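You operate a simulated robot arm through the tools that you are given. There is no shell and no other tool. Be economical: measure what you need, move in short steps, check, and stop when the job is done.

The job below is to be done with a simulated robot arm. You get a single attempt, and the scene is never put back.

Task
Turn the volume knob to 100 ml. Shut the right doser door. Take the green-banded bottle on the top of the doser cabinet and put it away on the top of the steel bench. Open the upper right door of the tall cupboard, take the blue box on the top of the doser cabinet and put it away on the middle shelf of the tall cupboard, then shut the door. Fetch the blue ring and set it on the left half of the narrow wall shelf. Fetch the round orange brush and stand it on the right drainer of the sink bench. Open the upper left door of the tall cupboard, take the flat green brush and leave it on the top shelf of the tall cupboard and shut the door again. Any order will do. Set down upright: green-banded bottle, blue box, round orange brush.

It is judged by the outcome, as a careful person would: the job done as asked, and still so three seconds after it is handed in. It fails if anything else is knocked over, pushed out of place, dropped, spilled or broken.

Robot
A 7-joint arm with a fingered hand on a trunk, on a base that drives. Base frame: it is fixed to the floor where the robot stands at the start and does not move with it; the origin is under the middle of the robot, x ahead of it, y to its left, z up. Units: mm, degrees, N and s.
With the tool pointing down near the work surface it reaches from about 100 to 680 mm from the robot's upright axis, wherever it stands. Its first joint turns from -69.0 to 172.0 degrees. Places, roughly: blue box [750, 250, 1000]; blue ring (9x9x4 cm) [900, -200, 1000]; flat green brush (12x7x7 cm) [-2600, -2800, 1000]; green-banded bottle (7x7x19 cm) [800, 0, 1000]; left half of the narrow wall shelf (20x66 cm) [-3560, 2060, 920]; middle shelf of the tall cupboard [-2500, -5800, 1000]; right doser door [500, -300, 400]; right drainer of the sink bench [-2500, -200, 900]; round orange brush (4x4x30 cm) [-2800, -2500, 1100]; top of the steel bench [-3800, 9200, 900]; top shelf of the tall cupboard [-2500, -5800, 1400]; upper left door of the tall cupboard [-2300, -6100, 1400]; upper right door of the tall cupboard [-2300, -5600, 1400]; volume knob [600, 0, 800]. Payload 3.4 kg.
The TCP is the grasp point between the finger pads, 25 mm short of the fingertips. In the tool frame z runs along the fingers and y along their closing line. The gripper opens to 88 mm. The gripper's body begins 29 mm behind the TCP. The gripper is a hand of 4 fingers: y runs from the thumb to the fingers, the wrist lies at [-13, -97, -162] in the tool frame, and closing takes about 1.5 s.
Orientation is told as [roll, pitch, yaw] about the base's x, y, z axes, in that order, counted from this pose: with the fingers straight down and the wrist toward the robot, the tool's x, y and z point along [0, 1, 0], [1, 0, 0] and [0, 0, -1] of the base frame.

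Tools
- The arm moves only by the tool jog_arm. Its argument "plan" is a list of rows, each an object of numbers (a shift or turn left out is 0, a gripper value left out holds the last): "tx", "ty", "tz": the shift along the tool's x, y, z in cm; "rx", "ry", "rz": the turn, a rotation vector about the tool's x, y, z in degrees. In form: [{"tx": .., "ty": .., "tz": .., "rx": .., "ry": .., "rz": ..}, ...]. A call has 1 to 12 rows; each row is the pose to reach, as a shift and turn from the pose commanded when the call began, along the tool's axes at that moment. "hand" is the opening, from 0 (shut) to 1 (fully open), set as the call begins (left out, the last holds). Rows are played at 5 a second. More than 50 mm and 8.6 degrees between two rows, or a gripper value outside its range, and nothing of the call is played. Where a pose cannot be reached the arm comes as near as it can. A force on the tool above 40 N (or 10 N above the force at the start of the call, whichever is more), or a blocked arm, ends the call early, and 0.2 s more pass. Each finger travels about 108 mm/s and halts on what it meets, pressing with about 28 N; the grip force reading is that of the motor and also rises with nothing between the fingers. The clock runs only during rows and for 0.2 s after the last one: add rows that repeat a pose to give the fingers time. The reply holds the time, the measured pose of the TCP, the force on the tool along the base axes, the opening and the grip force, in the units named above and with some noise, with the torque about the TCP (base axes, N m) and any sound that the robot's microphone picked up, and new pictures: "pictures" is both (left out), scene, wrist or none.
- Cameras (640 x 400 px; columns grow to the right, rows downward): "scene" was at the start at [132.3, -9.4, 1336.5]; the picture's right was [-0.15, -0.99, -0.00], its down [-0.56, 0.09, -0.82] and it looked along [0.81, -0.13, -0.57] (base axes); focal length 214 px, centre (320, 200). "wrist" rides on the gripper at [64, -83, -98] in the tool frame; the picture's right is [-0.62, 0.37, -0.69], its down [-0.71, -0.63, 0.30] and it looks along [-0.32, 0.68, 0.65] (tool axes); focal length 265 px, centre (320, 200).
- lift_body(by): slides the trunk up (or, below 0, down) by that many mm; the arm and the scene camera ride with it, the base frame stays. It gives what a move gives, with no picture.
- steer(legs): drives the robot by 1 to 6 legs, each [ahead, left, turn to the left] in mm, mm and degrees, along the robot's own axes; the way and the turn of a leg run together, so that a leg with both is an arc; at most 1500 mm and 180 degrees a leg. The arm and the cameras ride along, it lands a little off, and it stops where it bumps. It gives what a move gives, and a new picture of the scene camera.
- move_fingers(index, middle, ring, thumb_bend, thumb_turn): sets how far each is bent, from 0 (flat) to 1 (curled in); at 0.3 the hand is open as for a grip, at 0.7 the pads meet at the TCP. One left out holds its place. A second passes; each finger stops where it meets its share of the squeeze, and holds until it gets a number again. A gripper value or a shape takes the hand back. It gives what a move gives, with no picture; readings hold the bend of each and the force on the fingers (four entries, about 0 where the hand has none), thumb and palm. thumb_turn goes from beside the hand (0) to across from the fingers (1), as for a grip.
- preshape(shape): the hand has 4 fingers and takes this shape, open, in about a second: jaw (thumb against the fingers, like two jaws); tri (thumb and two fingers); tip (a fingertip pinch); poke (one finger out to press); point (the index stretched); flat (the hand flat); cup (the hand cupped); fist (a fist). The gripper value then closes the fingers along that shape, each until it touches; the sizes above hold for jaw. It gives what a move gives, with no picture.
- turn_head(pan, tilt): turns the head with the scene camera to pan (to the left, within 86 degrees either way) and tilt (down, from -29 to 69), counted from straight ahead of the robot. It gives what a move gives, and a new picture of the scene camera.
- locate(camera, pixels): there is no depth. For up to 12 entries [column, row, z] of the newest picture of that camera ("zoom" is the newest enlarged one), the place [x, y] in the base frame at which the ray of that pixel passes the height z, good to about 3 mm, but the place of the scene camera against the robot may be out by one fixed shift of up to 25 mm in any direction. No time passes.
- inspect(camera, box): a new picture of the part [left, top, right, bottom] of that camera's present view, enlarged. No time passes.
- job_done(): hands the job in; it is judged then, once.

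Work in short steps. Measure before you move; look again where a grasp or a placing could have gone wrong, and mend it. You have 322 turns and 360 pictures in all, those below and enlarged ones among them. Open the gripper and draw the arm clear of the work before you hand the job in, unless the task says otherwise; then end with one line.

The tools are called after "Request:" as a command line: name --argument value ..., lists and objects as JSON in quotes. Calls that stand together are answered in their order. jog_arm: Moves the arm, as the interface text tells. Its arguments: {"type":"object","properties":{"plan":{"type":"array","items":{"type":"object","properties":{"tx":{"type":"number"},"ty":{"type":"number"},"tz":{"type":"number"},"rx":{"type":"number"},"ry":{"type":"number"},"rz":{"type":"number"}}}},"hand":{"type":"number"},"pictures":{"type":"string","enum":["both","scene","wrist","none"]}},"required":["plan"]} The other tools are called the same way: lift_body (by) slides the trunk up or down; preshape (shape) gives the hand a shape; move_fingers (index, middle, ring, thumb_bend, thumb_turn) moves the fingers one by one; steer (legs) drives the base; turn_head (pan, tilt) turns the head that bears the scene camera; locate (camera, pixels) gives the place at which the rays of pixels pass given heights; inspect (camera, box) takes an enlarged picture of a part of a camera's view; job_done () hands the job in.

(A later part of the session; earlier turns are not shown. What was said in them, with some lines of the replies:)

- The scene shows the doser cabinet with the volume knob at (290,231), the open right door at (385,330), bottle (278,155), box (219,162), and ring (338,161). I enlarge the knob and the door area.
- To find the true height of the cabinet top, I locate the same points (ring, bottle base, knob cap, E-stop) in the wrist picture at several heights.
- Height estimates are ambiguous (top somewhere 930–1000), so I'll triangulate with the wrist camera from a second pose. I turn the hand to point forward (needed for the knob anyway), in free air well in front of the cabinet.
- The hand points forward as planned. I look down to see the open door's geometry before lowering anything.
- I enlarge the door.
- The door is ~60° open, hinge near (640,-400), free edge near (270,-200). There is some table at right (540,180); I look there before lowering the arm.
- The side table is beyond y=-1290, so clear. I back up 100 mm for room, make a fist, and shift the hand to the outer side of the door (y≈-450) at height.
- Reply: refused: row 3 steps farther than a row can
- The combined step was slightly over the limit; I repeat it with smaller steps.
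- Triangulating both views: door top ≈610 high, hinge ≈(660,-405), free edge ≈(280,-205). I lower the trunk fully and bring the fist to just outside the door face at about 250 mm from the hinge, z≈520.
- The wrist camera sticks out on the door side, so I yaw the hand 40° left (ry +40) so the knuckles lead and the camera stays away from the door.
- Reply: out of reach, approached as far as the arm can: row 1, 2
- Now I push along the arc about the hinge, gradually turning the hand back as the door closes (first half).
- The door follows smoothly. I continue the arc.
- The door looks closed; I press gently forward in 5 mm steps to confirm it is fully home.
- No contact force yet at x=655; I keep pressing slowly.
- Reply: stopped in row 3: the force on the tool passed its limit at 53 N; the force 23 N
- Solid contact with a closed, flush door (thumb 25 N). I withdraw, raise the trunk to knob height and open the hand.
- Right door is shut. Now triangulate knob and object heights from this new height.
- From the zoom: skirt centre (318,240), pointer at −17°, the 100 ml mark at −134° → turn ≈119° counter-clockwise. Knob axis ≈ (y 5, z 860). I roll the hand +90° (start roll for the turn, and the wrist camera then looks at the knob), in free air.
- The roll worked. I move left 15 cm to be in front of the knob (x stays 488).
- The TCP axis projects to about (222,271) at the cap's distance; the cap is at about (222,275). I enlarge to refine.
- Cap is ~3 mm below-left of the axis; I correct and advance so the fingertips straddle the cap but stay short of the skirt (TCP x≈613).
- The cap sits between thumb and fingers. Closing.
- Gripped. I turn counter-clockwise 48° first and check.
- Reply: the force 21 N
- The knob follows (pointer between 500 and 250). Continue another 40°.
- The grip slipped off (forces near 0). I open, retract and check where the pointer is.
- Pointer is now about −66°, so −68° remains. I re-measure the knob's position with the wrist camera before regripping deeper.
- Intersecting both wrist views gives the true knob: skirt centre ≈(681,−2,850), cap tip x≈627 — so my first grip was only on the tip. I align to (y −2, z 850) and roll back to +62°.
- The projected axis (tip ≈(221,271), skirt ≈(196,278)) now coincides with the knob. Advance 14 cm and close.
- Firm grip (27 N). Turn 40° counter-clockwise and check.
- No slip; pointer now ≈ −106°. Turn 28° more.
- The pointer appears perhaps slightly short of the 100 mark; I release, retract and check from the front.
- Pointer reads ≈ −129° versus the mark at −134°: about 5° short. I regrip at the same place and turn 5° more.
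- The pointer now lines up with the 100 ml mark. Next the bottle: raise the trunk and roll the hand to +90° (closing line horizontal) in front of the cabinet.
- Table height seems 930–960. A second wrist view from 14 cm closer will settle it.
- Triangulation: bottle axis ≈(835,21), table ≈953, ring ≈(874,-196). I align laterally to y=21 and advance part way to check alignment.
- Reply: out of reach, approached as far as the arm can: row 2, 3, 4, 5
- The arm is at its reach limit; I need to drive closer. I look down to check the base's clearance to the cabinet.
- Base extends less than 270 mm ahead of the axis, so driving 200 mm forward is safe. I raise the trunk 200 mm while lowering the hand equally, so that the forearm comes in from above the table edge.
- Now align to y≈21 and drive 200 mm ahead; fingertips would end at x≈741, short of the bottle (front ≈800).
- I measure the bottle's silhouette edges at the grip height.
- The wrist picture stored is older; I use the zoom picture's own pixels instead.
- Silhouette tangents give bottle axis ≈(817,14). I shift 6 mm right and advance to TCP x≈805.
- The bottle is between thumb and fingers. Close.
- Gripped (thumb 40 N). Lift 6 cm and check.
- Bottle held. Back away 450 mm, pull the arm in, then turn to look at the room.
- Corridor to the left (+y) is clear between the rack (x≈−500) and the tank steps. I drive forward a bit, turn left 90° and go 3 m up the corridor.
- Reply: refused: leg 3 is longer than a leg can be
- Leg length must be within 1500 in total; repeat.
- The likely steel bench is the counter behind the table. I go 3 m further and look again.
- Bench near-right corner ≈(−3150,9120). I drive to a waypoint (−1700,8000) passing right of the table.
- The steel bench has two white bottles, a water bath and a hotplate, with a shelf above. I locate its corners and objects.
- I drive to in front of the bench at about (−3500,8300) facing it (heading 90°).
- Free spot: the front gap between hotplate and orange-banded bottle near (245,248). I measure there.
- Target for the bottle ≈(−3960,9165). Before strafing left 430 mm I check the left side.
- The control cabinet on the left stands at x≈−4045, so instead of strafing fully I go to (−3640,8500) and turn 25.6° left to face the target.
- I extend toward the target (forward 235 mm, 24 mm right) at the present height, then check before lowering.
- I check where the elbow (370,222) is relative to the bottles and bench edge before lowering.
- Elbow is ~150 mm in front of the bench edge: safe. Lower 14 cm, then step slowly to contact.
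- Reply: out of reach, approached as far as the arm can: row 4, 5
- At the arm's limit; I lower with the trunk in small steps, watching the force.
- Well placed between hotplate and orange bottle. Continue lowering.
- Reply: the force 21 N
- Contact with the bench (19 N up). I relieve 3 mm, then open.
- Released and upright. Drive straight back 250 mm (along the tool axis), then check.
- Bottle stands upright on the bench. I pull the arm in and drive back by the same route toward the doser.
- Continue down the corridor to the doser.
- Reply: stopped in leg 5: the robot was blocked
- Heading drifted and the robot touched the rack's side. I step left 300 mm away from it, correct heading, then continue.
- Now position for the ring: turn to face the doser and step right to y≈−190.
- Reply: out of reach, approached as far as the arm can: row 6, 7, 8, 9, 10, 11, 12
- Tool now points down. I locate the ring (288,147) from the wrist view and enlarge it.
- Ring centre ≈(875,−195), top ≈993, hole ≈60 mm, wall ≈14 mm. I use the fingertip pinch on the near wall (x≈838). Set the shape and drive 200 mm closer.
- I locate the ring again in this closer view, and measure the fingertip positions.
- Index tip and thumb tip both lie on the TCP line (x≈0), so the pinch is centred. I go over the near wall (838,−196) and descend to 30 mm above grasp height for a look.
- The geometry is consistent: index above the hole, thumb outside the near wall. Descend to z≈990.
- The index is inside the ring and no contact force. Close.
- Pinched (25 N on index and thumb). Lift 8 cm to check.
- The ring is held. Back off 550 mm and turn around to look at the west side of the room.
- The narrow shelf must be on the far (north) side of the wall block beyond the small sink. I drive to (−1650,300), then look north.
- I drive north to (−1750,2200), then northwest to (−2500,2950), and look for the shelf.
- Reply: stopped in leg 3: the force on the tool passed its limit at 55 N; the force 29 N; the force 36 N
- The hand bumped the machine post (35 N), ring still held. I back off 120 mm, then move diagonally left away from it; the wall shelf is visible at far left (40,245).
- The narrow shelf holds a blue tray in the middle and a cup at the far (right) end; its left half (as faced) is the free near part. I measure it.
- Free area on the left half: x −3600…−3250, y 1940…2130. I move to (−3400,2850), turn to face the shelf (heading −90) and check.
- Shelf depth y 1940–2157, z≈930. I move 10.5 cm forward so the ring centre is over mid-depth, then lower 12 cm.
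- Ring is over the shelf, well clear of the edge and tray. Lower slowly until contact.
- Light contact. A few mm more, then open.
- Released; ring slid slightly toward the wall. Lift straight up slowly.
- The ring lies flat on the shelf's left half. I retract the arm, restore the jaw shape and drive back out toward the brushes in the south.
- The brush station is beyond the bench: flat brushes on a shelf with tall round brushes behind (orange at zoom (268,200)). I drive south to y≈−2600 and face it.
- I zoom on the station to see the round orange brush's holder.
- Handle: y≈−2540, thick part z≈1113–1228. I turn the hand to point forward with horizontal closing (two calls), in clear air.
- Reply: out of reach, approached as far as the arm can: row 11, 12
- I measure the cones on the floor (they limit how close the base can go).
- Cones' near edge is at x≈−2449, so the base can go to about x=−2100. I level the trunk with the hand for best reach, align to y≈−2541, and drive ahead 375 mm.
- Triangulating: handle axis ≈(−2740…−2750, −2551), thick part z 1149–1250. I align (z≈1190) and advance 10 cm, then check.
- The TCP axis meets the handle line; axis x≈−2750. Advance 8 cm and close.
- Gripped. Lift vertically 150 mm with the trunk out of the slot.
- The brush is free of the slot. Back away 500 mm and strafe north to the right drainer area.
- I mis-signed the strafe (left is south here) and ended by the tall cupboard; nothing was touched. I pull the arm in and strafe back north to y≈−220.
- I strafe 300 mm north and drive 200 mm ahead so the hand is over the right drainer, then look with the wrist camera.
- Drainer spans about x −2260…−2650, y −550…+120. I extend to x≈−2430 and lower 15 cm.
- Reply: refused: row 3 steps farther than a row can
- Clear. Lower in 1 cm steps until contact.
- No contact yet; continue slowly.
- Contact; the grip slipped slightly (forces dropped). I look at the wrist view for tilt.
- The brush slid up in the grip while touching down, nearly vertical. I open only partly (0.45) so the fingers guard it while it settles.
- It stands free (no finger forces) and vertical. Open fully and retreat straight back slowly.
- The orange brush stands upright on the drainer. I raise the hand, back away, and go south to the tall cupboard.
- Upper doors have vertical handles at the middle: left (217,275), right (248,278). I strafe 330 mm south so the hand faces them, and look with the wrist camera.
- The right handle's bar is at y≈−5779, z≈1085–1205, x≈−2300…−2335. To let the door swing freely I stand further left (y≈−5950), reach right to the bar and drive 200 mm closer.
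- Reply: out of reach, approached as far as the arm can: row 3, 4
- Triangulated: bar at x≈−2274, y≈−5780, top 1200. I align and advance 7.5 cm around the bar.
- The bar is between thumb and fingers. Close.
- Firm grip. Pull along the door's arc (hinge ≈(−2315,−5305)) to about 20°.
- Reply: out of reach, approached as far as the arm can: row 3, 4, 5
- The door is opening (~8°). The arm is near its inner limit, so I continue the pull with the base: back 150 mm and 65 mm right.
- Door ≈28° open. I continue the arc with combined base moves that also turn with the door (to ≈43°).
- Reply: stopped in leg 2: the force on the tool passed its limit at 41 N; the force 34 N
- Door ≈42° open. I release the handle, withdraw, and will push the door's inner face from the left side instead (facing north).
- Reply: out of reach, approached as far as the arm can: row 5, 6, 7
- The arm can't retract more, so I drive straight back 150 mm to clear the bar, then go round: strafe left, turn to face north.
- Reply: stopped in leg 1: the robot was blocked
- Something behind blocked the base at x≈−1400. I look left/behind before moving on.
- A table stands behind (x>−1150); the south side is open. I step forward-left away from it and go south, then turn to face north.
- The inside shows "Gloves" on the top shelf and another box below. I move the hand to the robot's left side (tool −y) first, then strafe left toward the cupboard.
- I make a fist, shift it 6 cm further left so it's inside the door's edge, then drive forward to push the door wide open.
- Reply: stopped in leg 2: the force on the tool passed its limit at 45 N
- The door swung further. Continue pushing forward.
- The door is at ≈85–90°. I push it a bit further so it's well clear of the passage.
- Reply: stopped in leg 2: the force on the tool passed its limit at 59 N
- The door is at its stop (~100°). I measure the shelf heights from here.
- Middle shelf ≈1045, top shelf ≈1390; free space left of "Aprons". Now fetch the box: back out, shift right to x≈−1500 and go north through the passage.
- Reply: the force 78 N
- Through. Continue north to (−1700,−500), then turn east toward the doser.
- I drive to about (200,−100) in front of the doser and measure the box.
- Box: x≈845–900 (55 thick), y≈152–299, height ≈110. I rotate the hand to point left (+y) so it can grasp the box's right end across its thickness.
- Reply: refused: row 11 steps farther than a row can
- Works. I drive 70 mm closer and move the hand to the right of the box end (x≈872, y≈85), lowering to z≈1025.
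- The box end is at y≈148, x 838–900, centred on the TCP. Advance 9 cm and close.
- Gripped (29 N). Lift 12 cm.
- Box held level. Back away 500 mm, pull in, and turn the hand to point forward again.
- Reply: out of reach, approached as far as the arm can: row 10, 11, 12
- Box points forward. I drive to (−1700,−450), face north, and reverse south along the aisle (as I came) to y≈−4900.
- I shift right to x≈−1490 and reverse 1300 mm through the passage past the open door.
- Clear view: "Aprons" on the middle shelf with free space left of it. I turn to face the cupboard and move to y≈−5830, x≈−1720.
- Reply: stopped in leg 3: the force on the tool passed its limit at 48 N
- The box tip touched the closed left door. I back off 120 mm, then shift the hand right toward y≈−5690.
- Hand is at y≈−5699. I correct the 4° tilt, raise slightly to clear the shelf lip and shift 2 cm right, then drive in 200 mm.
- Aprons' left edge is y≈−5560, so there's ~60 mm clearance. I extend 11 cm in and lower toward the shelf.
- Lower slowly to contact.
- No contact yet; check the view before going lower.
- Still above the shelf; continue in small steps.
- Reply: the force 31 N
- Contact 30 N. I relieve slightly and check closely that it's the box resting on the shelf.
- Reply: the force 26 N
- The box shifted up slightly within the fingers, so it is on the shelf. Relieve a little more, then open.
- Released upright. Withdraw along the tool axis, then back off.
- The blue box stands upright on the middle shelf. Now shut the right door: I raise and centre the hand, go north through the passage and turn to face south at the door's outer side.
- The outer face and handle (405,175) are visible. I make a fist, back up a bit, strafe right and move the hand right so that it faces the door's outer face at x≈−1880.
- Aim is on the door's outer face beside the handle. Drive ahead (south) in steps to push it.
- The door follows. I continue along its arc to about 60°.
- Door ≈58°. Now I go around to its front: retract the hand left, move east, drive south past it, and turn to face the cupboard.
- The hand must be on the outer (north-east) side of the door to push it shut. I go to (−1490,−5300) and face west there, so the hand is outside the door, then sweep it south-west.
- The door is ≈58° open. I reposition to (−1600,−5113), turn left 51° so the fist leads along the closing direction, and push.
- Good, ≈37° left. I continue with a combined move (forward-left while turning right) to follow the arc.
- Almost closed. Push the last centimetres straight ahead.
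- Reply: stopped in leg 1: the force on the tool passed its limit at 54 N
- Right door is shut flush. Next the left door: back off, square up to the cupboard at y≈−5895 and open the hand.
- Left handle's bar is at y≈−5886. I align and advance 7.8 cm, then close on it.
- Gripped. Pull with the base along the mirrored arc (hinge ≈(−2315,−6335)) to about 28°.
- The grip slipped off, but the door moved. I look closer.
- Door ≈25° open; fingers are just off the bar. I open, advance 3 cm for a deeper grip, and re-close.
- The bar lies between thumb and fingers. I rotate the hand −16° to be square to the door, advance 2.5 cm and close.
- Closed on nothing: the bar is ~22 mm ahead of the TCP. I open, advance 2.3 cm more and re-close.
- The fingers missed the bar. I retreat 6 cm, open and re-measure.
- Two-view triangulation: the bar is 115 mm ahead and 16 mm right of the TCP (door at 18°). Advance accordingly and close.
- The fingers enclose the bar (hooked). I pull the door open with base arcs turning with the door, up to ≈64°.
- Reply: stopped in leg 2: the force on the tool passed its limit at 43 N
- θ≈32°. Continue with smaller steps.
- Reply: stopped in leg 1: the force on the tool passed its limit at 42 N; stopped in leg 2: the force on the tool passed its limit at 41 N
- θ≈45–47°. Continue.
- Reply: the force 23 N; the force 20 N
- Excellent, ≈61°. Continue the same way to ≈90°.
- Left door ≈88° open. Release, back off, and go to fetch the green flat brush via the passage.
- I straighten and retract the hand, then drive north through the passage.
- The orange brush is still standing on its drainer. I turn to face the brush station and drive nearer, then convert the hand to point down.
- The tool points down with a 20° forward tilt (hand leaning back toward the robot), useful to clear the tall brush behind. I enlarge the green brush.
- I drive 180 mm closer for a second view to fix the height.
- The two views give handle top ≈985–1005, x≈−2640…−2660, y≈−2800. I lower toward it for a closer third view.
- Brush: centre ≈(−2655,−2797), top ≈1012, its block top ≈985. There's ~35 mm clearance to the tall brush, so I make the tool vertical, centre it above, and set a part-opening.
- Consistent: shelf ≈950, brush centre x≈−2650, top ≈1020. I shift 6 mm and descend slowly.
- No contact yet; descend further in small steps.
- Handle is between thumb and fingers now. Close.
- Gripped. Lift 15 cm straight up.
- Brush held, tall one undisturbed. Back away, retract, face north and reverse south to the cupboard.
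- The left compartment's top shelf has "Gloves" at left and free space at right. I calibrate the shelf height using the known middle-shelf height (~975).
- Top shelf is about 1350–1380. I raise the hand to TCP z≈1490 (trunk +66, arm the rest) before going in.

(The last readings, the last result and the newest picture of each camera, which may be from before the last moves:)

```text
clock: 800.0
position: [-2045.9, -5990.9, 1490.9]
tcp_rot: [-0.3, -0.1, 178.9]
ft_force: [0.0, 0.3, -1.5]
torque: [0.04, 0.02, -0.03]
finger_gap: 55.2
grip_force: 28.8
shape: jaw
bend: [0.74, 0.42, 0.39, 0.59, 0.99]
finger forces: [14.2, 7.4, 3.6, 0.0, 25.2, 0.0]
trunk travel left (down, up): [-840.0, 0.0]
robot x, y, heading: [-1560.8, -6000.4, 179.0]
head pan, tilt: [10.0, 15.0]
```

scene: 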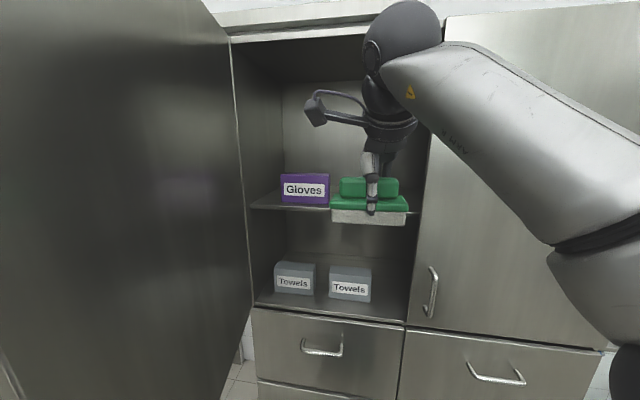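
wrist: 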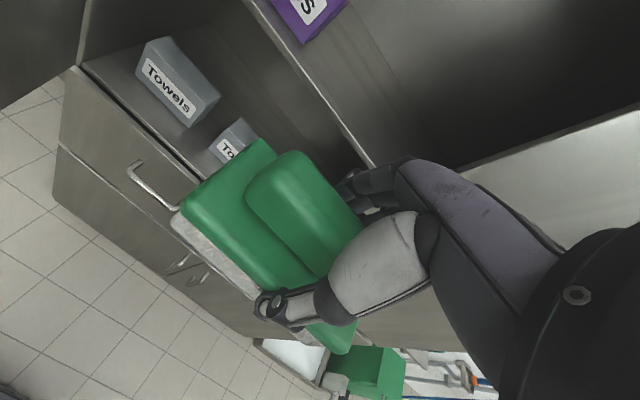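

I use the accurate wrist camera to get the top shelf's edge height (edge through (330,110)) and the middle shelf edge (105,75).

Request:
locate --camera "wrist" --pixels '[[330, 110, 1390], [330, 110, 1370], [330, 110, 1350], [330, 110, 1330], [280, 45, 1370], [280, 45, 1350], [130, 105, 975], [130, 105, 1000], [130, 105, 1030], [305, 42, 1350], [305, 42, 1370]]'

```text
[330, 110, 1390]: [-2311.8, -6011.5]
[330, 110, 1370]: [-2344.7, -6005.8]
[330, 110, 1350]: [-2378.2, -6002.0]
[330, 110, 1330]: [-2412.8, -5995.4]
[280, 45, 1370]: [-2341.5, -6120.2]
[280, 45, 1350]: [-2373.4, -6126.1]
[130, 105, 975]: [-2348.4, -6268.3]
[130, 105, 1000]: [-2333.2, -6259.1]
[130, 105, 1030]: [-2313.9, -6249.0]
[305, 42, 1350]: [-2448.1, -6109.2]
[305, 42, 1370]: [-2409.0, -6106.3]
```

With the shelf fronts at x≈−2350, the top shelf is z≈1367 and the Gloves box ends at y≈−6106. I drive 200 mm ahead and shift the hand 25 mm right, then extend in.

Request:
steer --legs '[[200, 0, 0.8]]'

Request:
jog_arm --plan '[{"tx": -1.5, "ty": 4}, {"tx": -2.5, "ty": 8}, {"tx": -2.5, "ty": 12.5}, {"tx": -2.5, "ty": 17}, {"tx": -2.5, "ty": 18.5}]'

```text
clock: 801.6
position: [-2247.2, -5995.3, 1491.9]
tcp_rot: [-0.1, -0.1, 179.5]
ft_force: [0.5, 0.0, -1.2]
torque: [0.0, -0.04, -0.01]
finger_gap: 55.4
grip_force: 28.0
shape: jaw
bend: [0.74, 0.42, 0.39, 0.59, 0.99]
finger forces: [14.3, 7.5, 3.6, 0.0, 25.3, 0.1]
trunk travel left (down, up): [-840.0, 0.0]
robot x, y, heading: [-1765.1, -5999.2, -180.0]
head pan, tilt: [10.0, 15.0]
```

scene: 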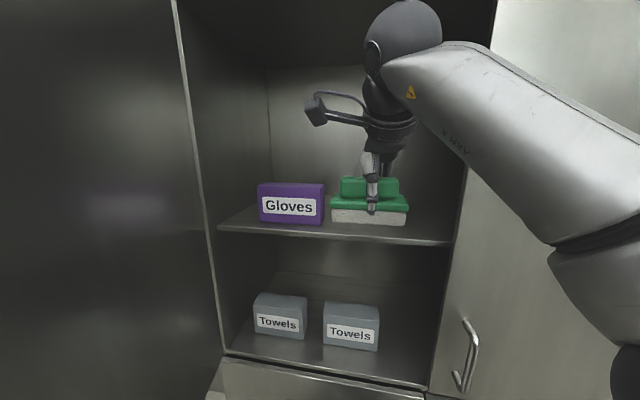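

```text
clock: 802.8
position: [-2350.2, -5971.3, 1430.7]
tcp_rot: [-0.2, 0.0, 179.5]
ft_force: [-0.2, 0.6, -1.0]
torque: [-0.02, -0.02, 0.0]
finger_gap: 55.2
grip_force: 28.2
shape: jaw
bend: [0.74, 0.42, 0.39, 0.59, 0.98]
finger forces: [14.3, 7.4, 3.5, 0.1, 25.2, 0.1]
out of reach, approached as far as the arm can: row 2, 3, 4, 5
trunk travel left (down, up): [-840.0, 0.0]
robot x, y, heading: [-1759.8, -6003.1, -180.0]
head pan, tilt: [10.0, 15.0]
```

scene: 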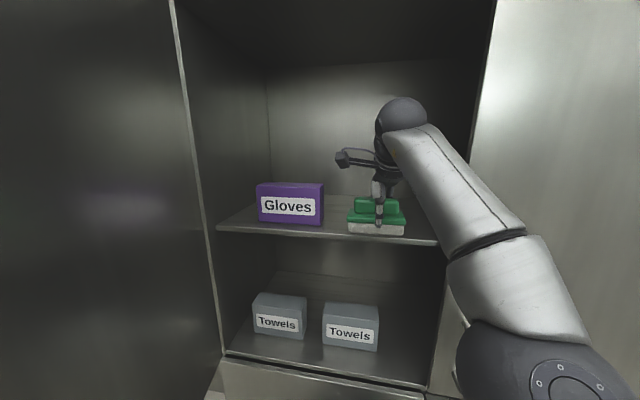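
wrist: 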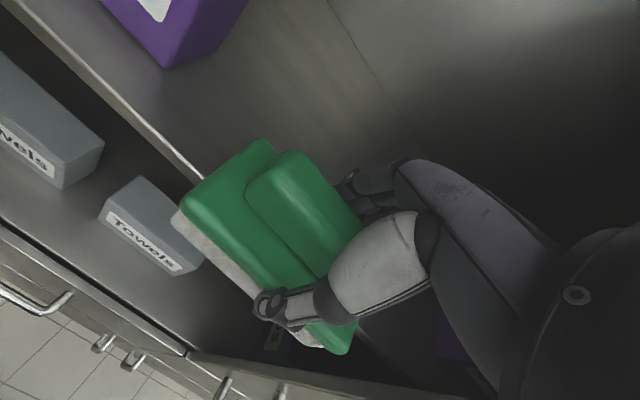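

The arm reached its limit and sank. I pull back 6 cm and rise 4 cm, then use the base to go in 140 mm.

Request:
jog_arm --plan '[{"ty": -3, "tz": -1.5}, {"ty": -6, "tz": -3.5}]' --pictures "none"

Request:
steer --legs '[[70, 0, 0], [70, 0, 0]]'

Request:
inspect --camera "wrist" --box '[0, 0, 640, 400]'

```text
clock: 803.4
position: [-2285.8, -5974.0, 1468.7]
tcp_rot: [-0.1, -0.2, 179.5]
ft_force: [-0.7, -0.1, -1.5]
torque: [0.02, -0.02, -0.02]
finger_gap: 55.3
grip_force: 28.1
shape: jaw
bend: [0.74, 0.42, 0.39, 0.59, 0.98]
finger forces: [14.2, 7.3, 3.5, 0.0, 25.1, 0.0]
trunk travel left (down, up): [-840.0, 0.0]
robot x, y, heading: [-1764.5, -6001.1, -179.8]
head pan, tilt: [10.0, 15.0]
```

```text
clock: 805.0
position: [-2427.3, -5973.7, 1467.8]
tcp_rot: [-0.1, -0.1, 179.6]
ft_force: [-0.7, 0.2, -2.2]
torque: [0.03, -0.03, -0.01]
finger_gap: 54.9
grip_force: 27.7
shape: jaw
bend: [0.74, 0.42, 0.39, 0.59, 0.98]
finger forces: [14.1, 7.5, 3.6, 0.1, 25.1, 0.0]
trunk travel left (down, up): [-840.0, 0.0]
robot x, y, heading: [-1903.2, -6003.4, -179.7]
head pan, tilt: [10.0, 15.0]
```

scene: 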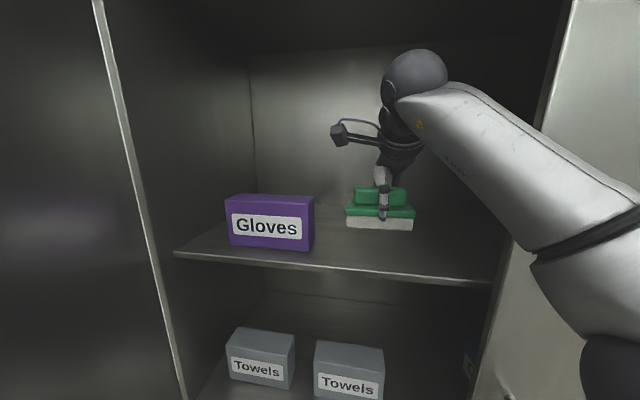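

```text
1.00 times, centred on (320, 200) of wrist (not enlarged: the box is as wide or as high as the picture)
```

zoom: 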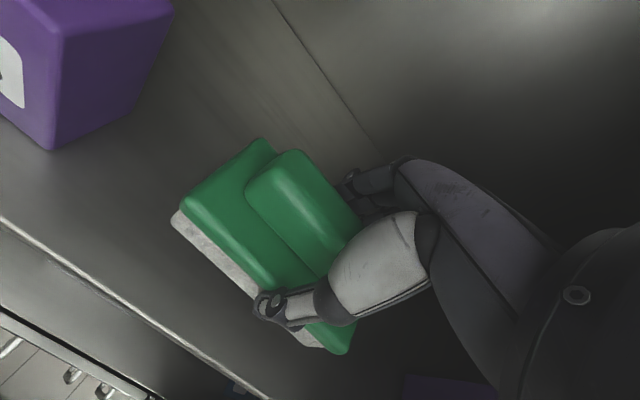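

The brush is well over the shelf and clear of the Gloves box. Lower slowly.

Request:
jog_arm --plan '[{"tz": 2}, {"tz": 3.5}, {"tz": 4.5}, {"tz": 5}, {"tz": 5.4}, {"tz": 5.8}, {"tz": 6.2}]' --pictures "scene"

```text
clock: 806.6
position: [-2427.7, -5972.3, 1405.9]
tcp_rot: [0.0, 0.0, 179.5]
ft_force: [-0.1, -0.2, -2.2]
torque: [0.02, 0.02, 0.01]
finger_gap: 55.0
grip_force: 27.7
shape: jaw
bend: [0.74, 0.42, 0.39, 0.59, 0.98]
finger forces: [14.2, 7.3, 3.5, 0.0, 25.0, 0.0]
trunk travel left (down, up): [-840.0, 0.0]
robot x, y, heading: [-1903.8, -6000.3, -179.6]
head pan, tilt: [10.0, 15.0]
```

scene: 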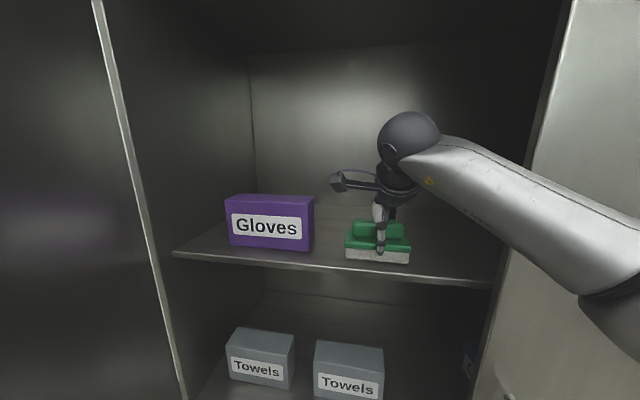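

Request:
jog_arm --plan '[{"tz": 0.4}, {"tz": 0.8}, {"tz": 1.2}, {"tz": 1.6}, {"tz": 2}]' --pictures "scene"

```text
clock: 807.8
position: [-2423.8, -5972.7, 1388.6]
tcp_rot: [0.0, -0.2, 179.6]
ft_force: [-5.1, -0.2, 27.7]
torque: [-0.01, 0.09, 0.06]
finger_gap: 51.5
grip_force: 28.2
shape: jaw
bend: [0.74, 0.4, 0.38, 0.64, 0.99]
finger forces: [15.7, 8.9, 4.0, 0.0, 24.2, 0.0]
trunk travel left (down, up): [-840.0, 0.0]
robot x, y, heading: [-1901.3, -6003.7, -179.9]
head pan, tilt: [10.0, 15.0]
```

scene: 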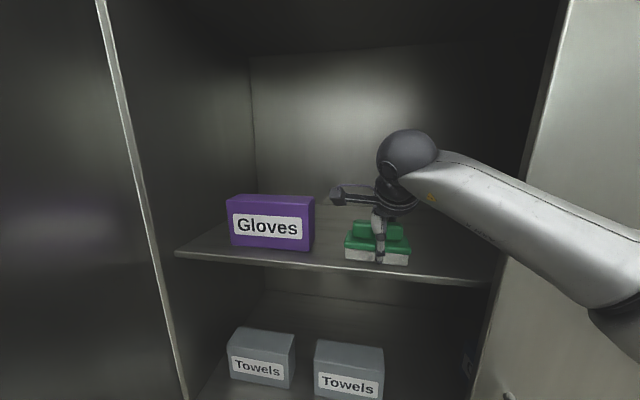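

Contact (28 N). Relieve 7 mm, then open.

Request:
jog_arm --plan '[{"tz": -0.4}, {"tz": -0.7}]' --pictures "none"

Request:
jog_arm --plan '[{}, {}, {}, {}, {}]' --hand 0.9 --pictures "wrist"

```text
clock: 808.4
position: [-2427.1, -5972.7, 1391.0]
tcp_rot: [-0.2, 0.2, 179.5]
ft_force: [0.9, 0.5, -0.1]
torque: [-0.02, 0.02, -0.02]
finger_gap: 51.2
grip_force: 28.6
shape: jaw
bend: [0.74, 0.41, 0.39, 0.64, 0.99]
finger forces: [15.1, 7.7, 3.6, 0.1, 27.1, 0.0]
trunk travel left (down, up): [-840.0, 0.0]
robot x, y, heading: [-1902.8, -6000.2, -180.1]
head pan, tilt: [10.0, 15.0]
```

```text
clock: 809.6
position: [-2428.1, -5973.1, 1392.8]
tcp_rot: [-0.1, -0.1, 179.4]
ft_force: [0.2, -0.2, 0.2]
torque: [-0.01, 0.02, 0.02]
finger_gap: 79.2
grip_force: 0.1
shape: jaw
bend: [0.3, 0.32, 0.3, 0.34, 0.98]
finger forces: [0.0, 0.1, 0.1, 0.0, 0.0, 0.1]
trunk travel left (down, up): [-840.0, 0.0]
robot x, y, heading: [-1903.4, -6001.0, -179.8]
head pan, tilt: [10.0, 15.0]
```

wrist: 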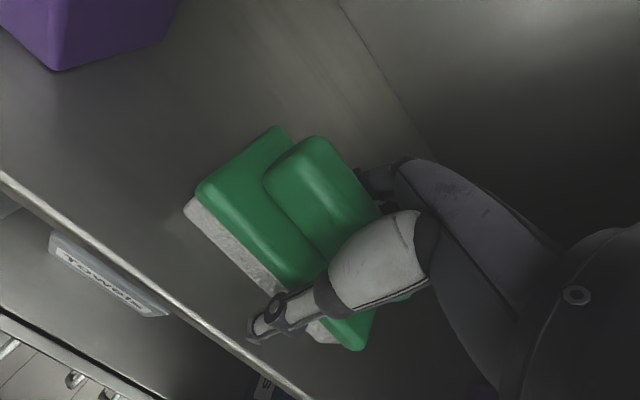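

Released, resting flat. Raise straight up, then drive back out.

Request:
jog_arm --plan '[{"tz": -1.5}, {"tz": -3.5}, {"tz": -6}, {"tz": -9}]' --pictures "wrist"

Request:
steer --legs '[[-320, 0, 0]]'

```text
clock: 810.6
position: [-2426.3, -5977.0, 1482.7]
tcp_rot: [-0.5, -0.1, 179.7]
ft_force: [0.0, 0.2, 0.0]
torque: [0.01, -0.04, -0.02]
finger_gap: 79.2
grip_force: 0.1
shape: jaw
bend: [0.3, 0.32, 0.3, 0.34, 0.98]
finger forces: [0.0, 0.1, 0.1, 0.1, 0.0, 0.0]
trunk travel left (down, up): [-840.0, 0.0]
robot x, y, heading: [-1907.2, -6001.4, -180.0]
head pan, tilt: [10.0, 15.0]
```

wrist: 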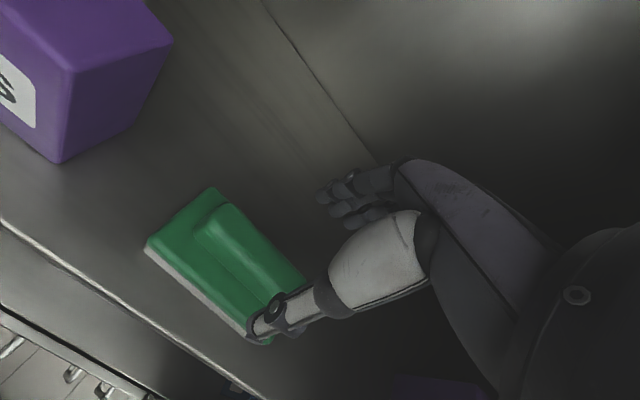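

```text
clock: 812.8
position: [-2109.0, -5972.9, 1483.5]
tcp_rot: [-0.1, 0.0, 179.4]
ft_force: [-0.1, 1.1, 0.1]
torque: [0.04, 0.01, -0.03]
finger_gap: 79.0
grip_force: 0.1
shape: jaw
bend: [0.3, 0.32, 0.3, 0.34, 0.98]
finger forces: [0.0, 0.0, 0.0, 0.1, 0.0, 0.0]
trunk travel left (down, up): [-840.0, 0.0]
robot x, y, heading: [-1584.6, -6001.5, -179.9]
head pan, tilt: [10.0, 15.0]
```

scene: 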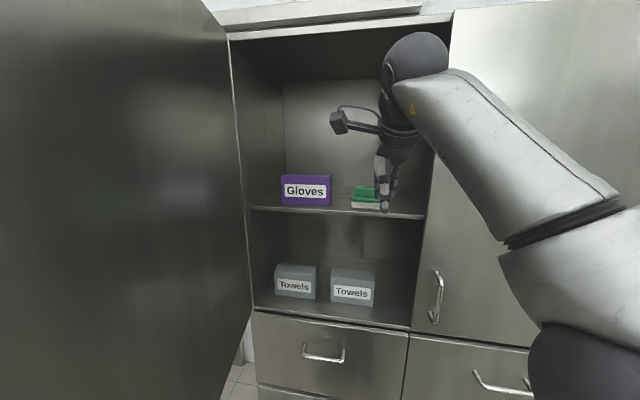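

The brush is on the top shelf. Now shut the left door: I lower the hand to the travel pose, make a fist, then go round to the door's outer (south) side.

Request:
jog_arm --plan '[{"tz": 4.5}, {"tz": 9, "ty": -1}, {"tz": 13.5, "ty": -2}, {"tz": 18, "ty": -3}, {"tz": 22.5, "ty": -4}, {"tz": 27, "ty": -4}, {"tz": 30, "ty": -4}]' --pictures "none"

Request:
preshape --shape "fist"

Request:
steer --legs '[[0, 0, -90], [0, -90, 0], [-600, 0, 0], [-600, 0, 0]]'

Request:
turn_head --pan 20 --tilt 25

```text
clock: 814.4
position: [-2070.2, -5972.7, 1182.4]
tcp_rot: [-0.1, -0.1, 179.4]
ft_force: [-1.7, -0.5, -0.6]
torque: [0.02, 0.0, 0.0]
finger_gap: 79.0
grip_force: 0.0
shape: jaw
bend: [0.3, 0.32, 0.3, 0.34, 0.98]
finger forces: [0.0, 0.0, 0.0, 0.1, 0.0, 0.0]
trunk travel left (down, up): [-840.0, 0.0]
robot x, y, heading: [-1586.0, -6005.6, -180.2]
head pan, tilt: [10.0, 15.0]
```

```text
clock: 815.3
position: [-2070.0, -5974.1, 1182.9]
tcp_rot: [-0.1, -0.3, 179.5]
ft_force: [-0.6, -0.3, 0.6]
torque: [-0.02, -0.01, -0.01]
finger_gap: 0.1
grip_force: 0.0
shape: fist
bend: [1.0, 1.0, 1.0, 0.86, 0.85]
finger forces: [0.1, 0.0, 0.0, 0.0, 0.0, 0.0]
trunk travel left (down, up): [-840.0, 0.0]
robot x, y, heading: [-1584.7, -6000.3, -180.0]
head pan, tilt: [10.0, 15.0]
```

```text
clock: 826.2
position: [-1455.9, -6717.7, 1183.1]
tcp_rot: [-0.1, 0.0, 90.0]
ft_force: [0.5, -0.2, 0.2]
torque: [0.02, 0.03, -0.02]
finger_gap: 0.0
grip_force: 0.0
shape: fist
bend: [1.0, 1.0, 1.0, 0.86, 0.85]
finger forces: [0.0, 0.0, 0.1, 0.0, 0.1, 0.0]
trunk travel left (down, up): [-840.0, 0.0]
robot x, y, heading: [-1479.8, -7203.1, 90.4]
head pan, tilt: [10.0, 15.0]
```

scene: 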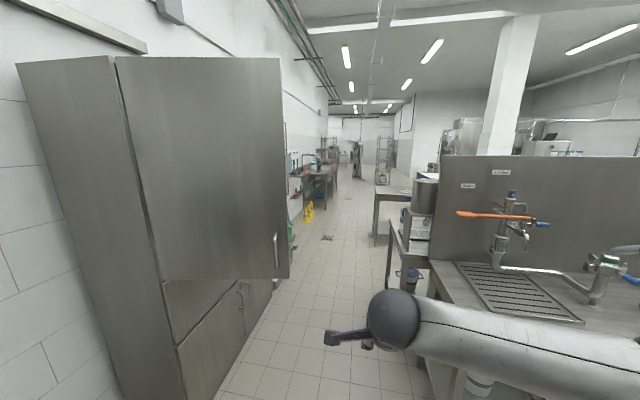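

```text
clock: 826.9
position: [-1456.1, -6715.9, 1181.6]
tcp_rot: [-0.1, 0.0, 90.1]
ft_force: [-0.9, -0.3, -0.1]
torque: [0.01, 0.0, 0.0]
finger_gap: 0.0
grip_force: 0.1
shape: fist
bend: [1.0, 1.0, 1.0, 0.86, 0.85]
finger forces: [0.0, 0.0, 0.1, 0.0, 0.0, 0.0]
trunk travel left (down, up): [-840.0, 0.0]
robot x, y, heading: [-1482.0, -7204.5, 90.6]
head pan, tilt: [20.0, 25.0]
```

scene: 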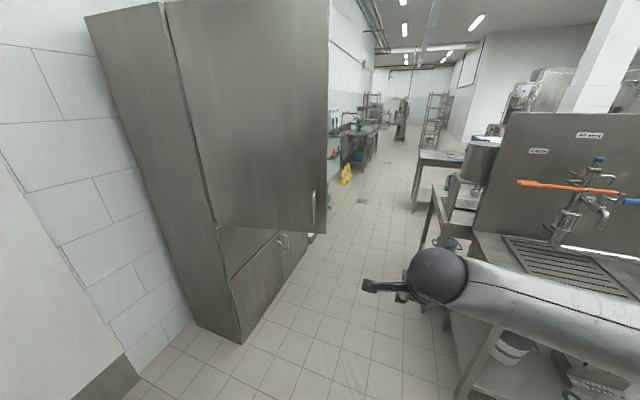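

I strafe left so the fist faces the door's outer face at x≈−1905, then push north along the arc.

Request:
steer --legs '[[0, 450, 0], [300, 0, 0], [110, 10, 0], [130, 45, 0]]'

```text
clock: 833.0
position: [-1961.1, -6181.4, 1183.1]
tcp_rot: [-0.1, -0.1, 89.7]
ft_force: [-0.1, -0.3, -0.1]
torque: [-0.01, 0.02, -0.03]
finger_gap: 0.0
grip_force: 0.1
shape: fist
bend: [1.0, 1.0, 1.0, 0.86, 0.85]
finger forces: [0.0, 0.0, 0.0, 0.0, 0.1, 0.0]
trunk travel left (down, up): [-840.0, 0.0]
robot x, y, heading: [-1989.8, -6669.0, 90.1]
head pan, tilt: [20.0, 25.0]
```

scene: 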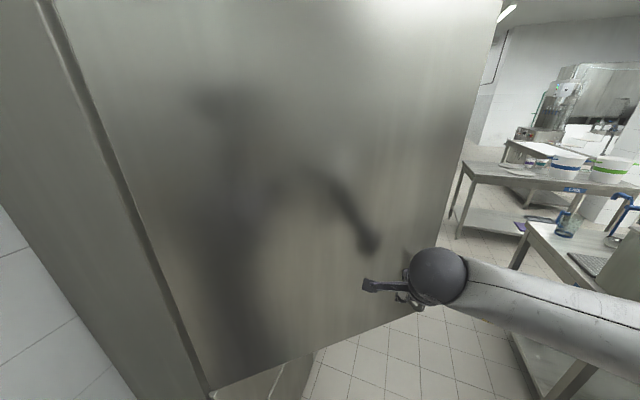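

Continue along the arc with combined moves turning left.

Request:
steer --legs '[[156, -122, 22], [100, -172, 23]]'

```text
clock: 835.8
position: [-2137.4, -5952.3, 1182.5]
tcp_rot: [-0.1, -0.1, 134.7]
ft_force: [-0.4, -3.3, 0.4]
torque: [0.11, 0.03, 0.02]
finger_gap: 0.3
grip_force: 0.0
shape: fist
bend: [1.0, 1.0, 1.0, 0.86, 0.85]
finger forces: [1.0, 0.0, 2.8, 0.0, 0.0, 0.0]
trunk travel left (down, up): [-840.0, 0.0]
robot x, y, heading: [-1812.2, -6312.9, 135.1]
head pan, tilt: [20.0, 25.0]
```

scene: 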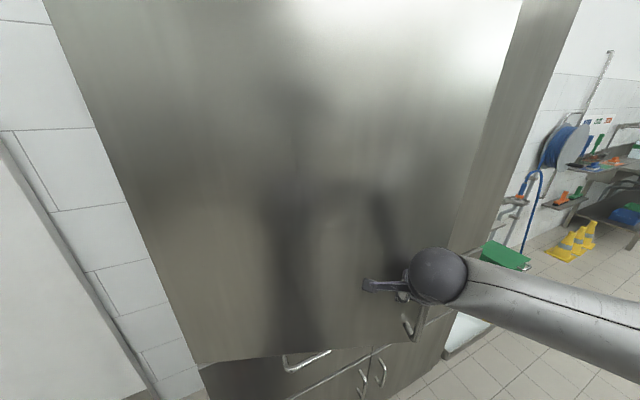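

Almost there (~25°). Final combined move to push it home facing west.

Request:
steer --legs '[[124, -117, 22.5], [70, -155, 22.5]]'

```text
clock: 837.9
position: [-2288.8, -5942.8, 1183.0]
tcp_rot: [-0.4, 0.4, 160.7]
ft_force: [26.4, 3.1, 6.6]
torque: [-0.14, 1.55, -0.09]
finger_gap: 0.0
grip_force: 0.1
shape: fist
bend: [1.0, 1.0, 1.0, 0.86, 0.85]
finger forces: [26.4, 0.0, 0.0, 0.0, 0.0, 0.0]
trunk travel left (down, up): [-840.0, 0.0]
robot x, y, heading: [-1849.9, -6125.5, 161.8]
head pan, tilt: [20.0, 25.0]
stopped in leg 2: the force on the tool passed its limit at 48 N (the readings are from after the stop); the commanded pose is now the measured one
```

scene: 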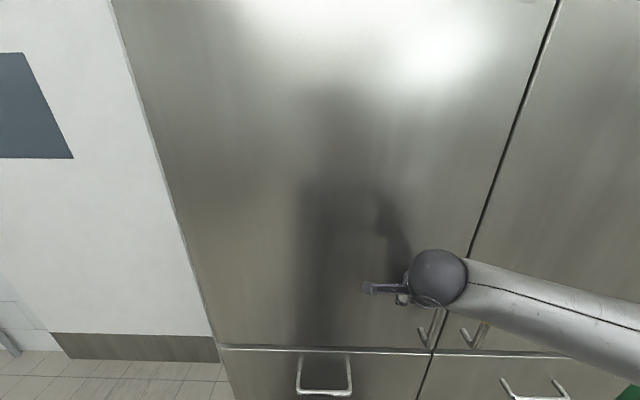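

The left door is pressed home. Back away and inspect both doors.

Request:
steer --legs '[[-180, 0, 0], [0, 0, 18]]'

Request:
turn_head --pan -5 --tilt 10

```text
clock: 840.4
position: [-2163.0, -6146.0, 1179.6]
tcp_rot: [-0.6, 0.9, 178.6]
ft_force: [0.9, -0.1, -0.2]
torque: [0.02, -0.01, -0.01]
finger_gap: 0.2
grip_force: 0.1
shape: fist
bend: [1.0, 1.0, 1.0, 0.86, 0.85]
finger forces: [0.1, 0.0, 0.0, 0.0, 0.0, 0.0]
trunk travel left (down, up): [-840.0, 0.0]
robot x, y, heading: [-1682.9, -6183.7, 179.4]
head pan, tilt: [20.0, 25.0]
```

scene: 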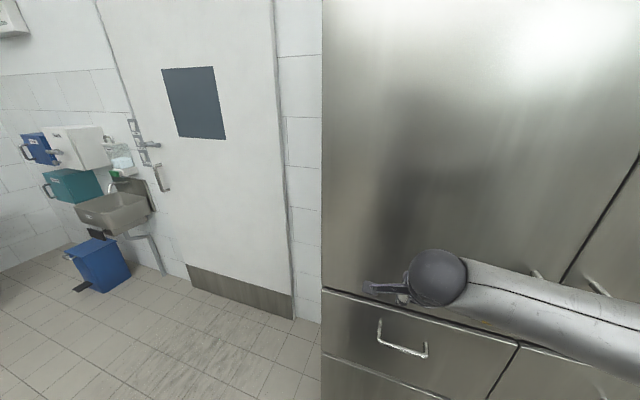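

```text
clock: 841.3
position: [-2163.6, -6146.3, 1178.7]
tcp_rot: [-0.6, 0.7, 178.5]
ft_force: [0.6, 1.0, -0.5]
torque: [0.03, 0.01, 0.01]
finger_gap: 0.0
grip_force: 0.1
shape: fist
bend: [1.0, 1.0, 1.0, 0.86, 0.85]
finger forces: [0.0, 0.1, 0.1, 0.0, 0.0, 0.0]
trunk travel left (down, up): [-840.0, 0.0]
robot x, y, heading: [-1685.2, -6182.2, 179.6]
head pan, tilt: [-5.0, 10.0]
```

scene: 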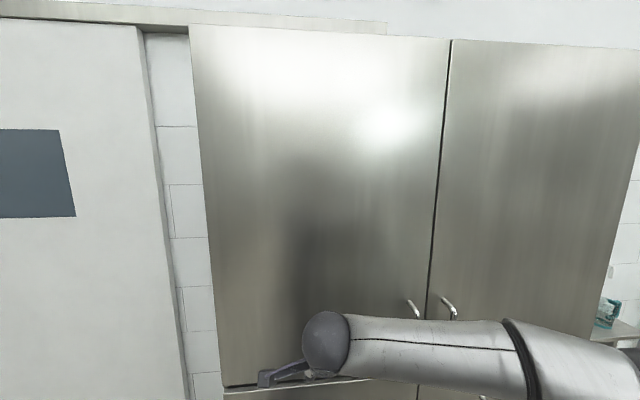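

Both upper doors are shut flush and everything else is done. I back off a little and open the hand.

Request:
steer --legs '[[-120, 0, 0]]'

Request:
preshape --shape "jaw"

```text
clock: 842.5
position: [-2044.3, -6147.5, 1178.5]
tcp_rot: [-0.6, 0.9, 178.6]
ft_force: [-0.1, -0.1, -0.3]
torque: [0.03, 0.0, 0.01]
finger_gap: 0.2
grip_force: 0.1
shape: fist
bend: [1.0, 1.0, 1.0, 0.86, 0.85]
finger forces: [0.1, 0.0, 0.0, 0.1, 0.0, 0.0]
trunk travel left (down, up): [-840.0, 0.0]
robot x, y, heading: [-1560.6, -6181.0, 179.6]
head pan, tilt: [-5.0, 10.0]
```

scene: 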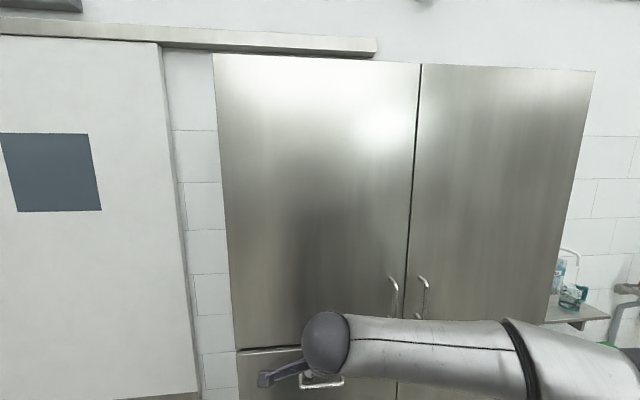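

```text
clock: 843.4
position: [-2044.1, -6146.7, 1177.7]
tcp_rot: [-0.6, 0.8, 178.6]
ft_force: [1.3, 0.1, -0.1]
torque: [0.0, 0.01, 0.0]
finger_gap: 87.9
grip_force: 0.1
shape: jaw
bend: [0.3, 0.3, 0.3, 0.3, 0.97]
finger forces: [0.0, 0.0, 0.0, 0.1, 0.0, 0.0]
trunk travel left (down, up): [-840.0, 0.0]
robot x, y, heading: [-1561.0, -6181.9, 179.3]
head pan, tilt: [-5.0, 10.0]
```

The gripper is open and the arm is clear of the work, so I hand the job in.

Request:
job_done

```text
The job is handed in.
```

All the tasks are done and the job is handed in; on the way the robot bumped a rack, a machine post, a table and the cupboard's left door while driving, and I saw nothing knocked over or moved.
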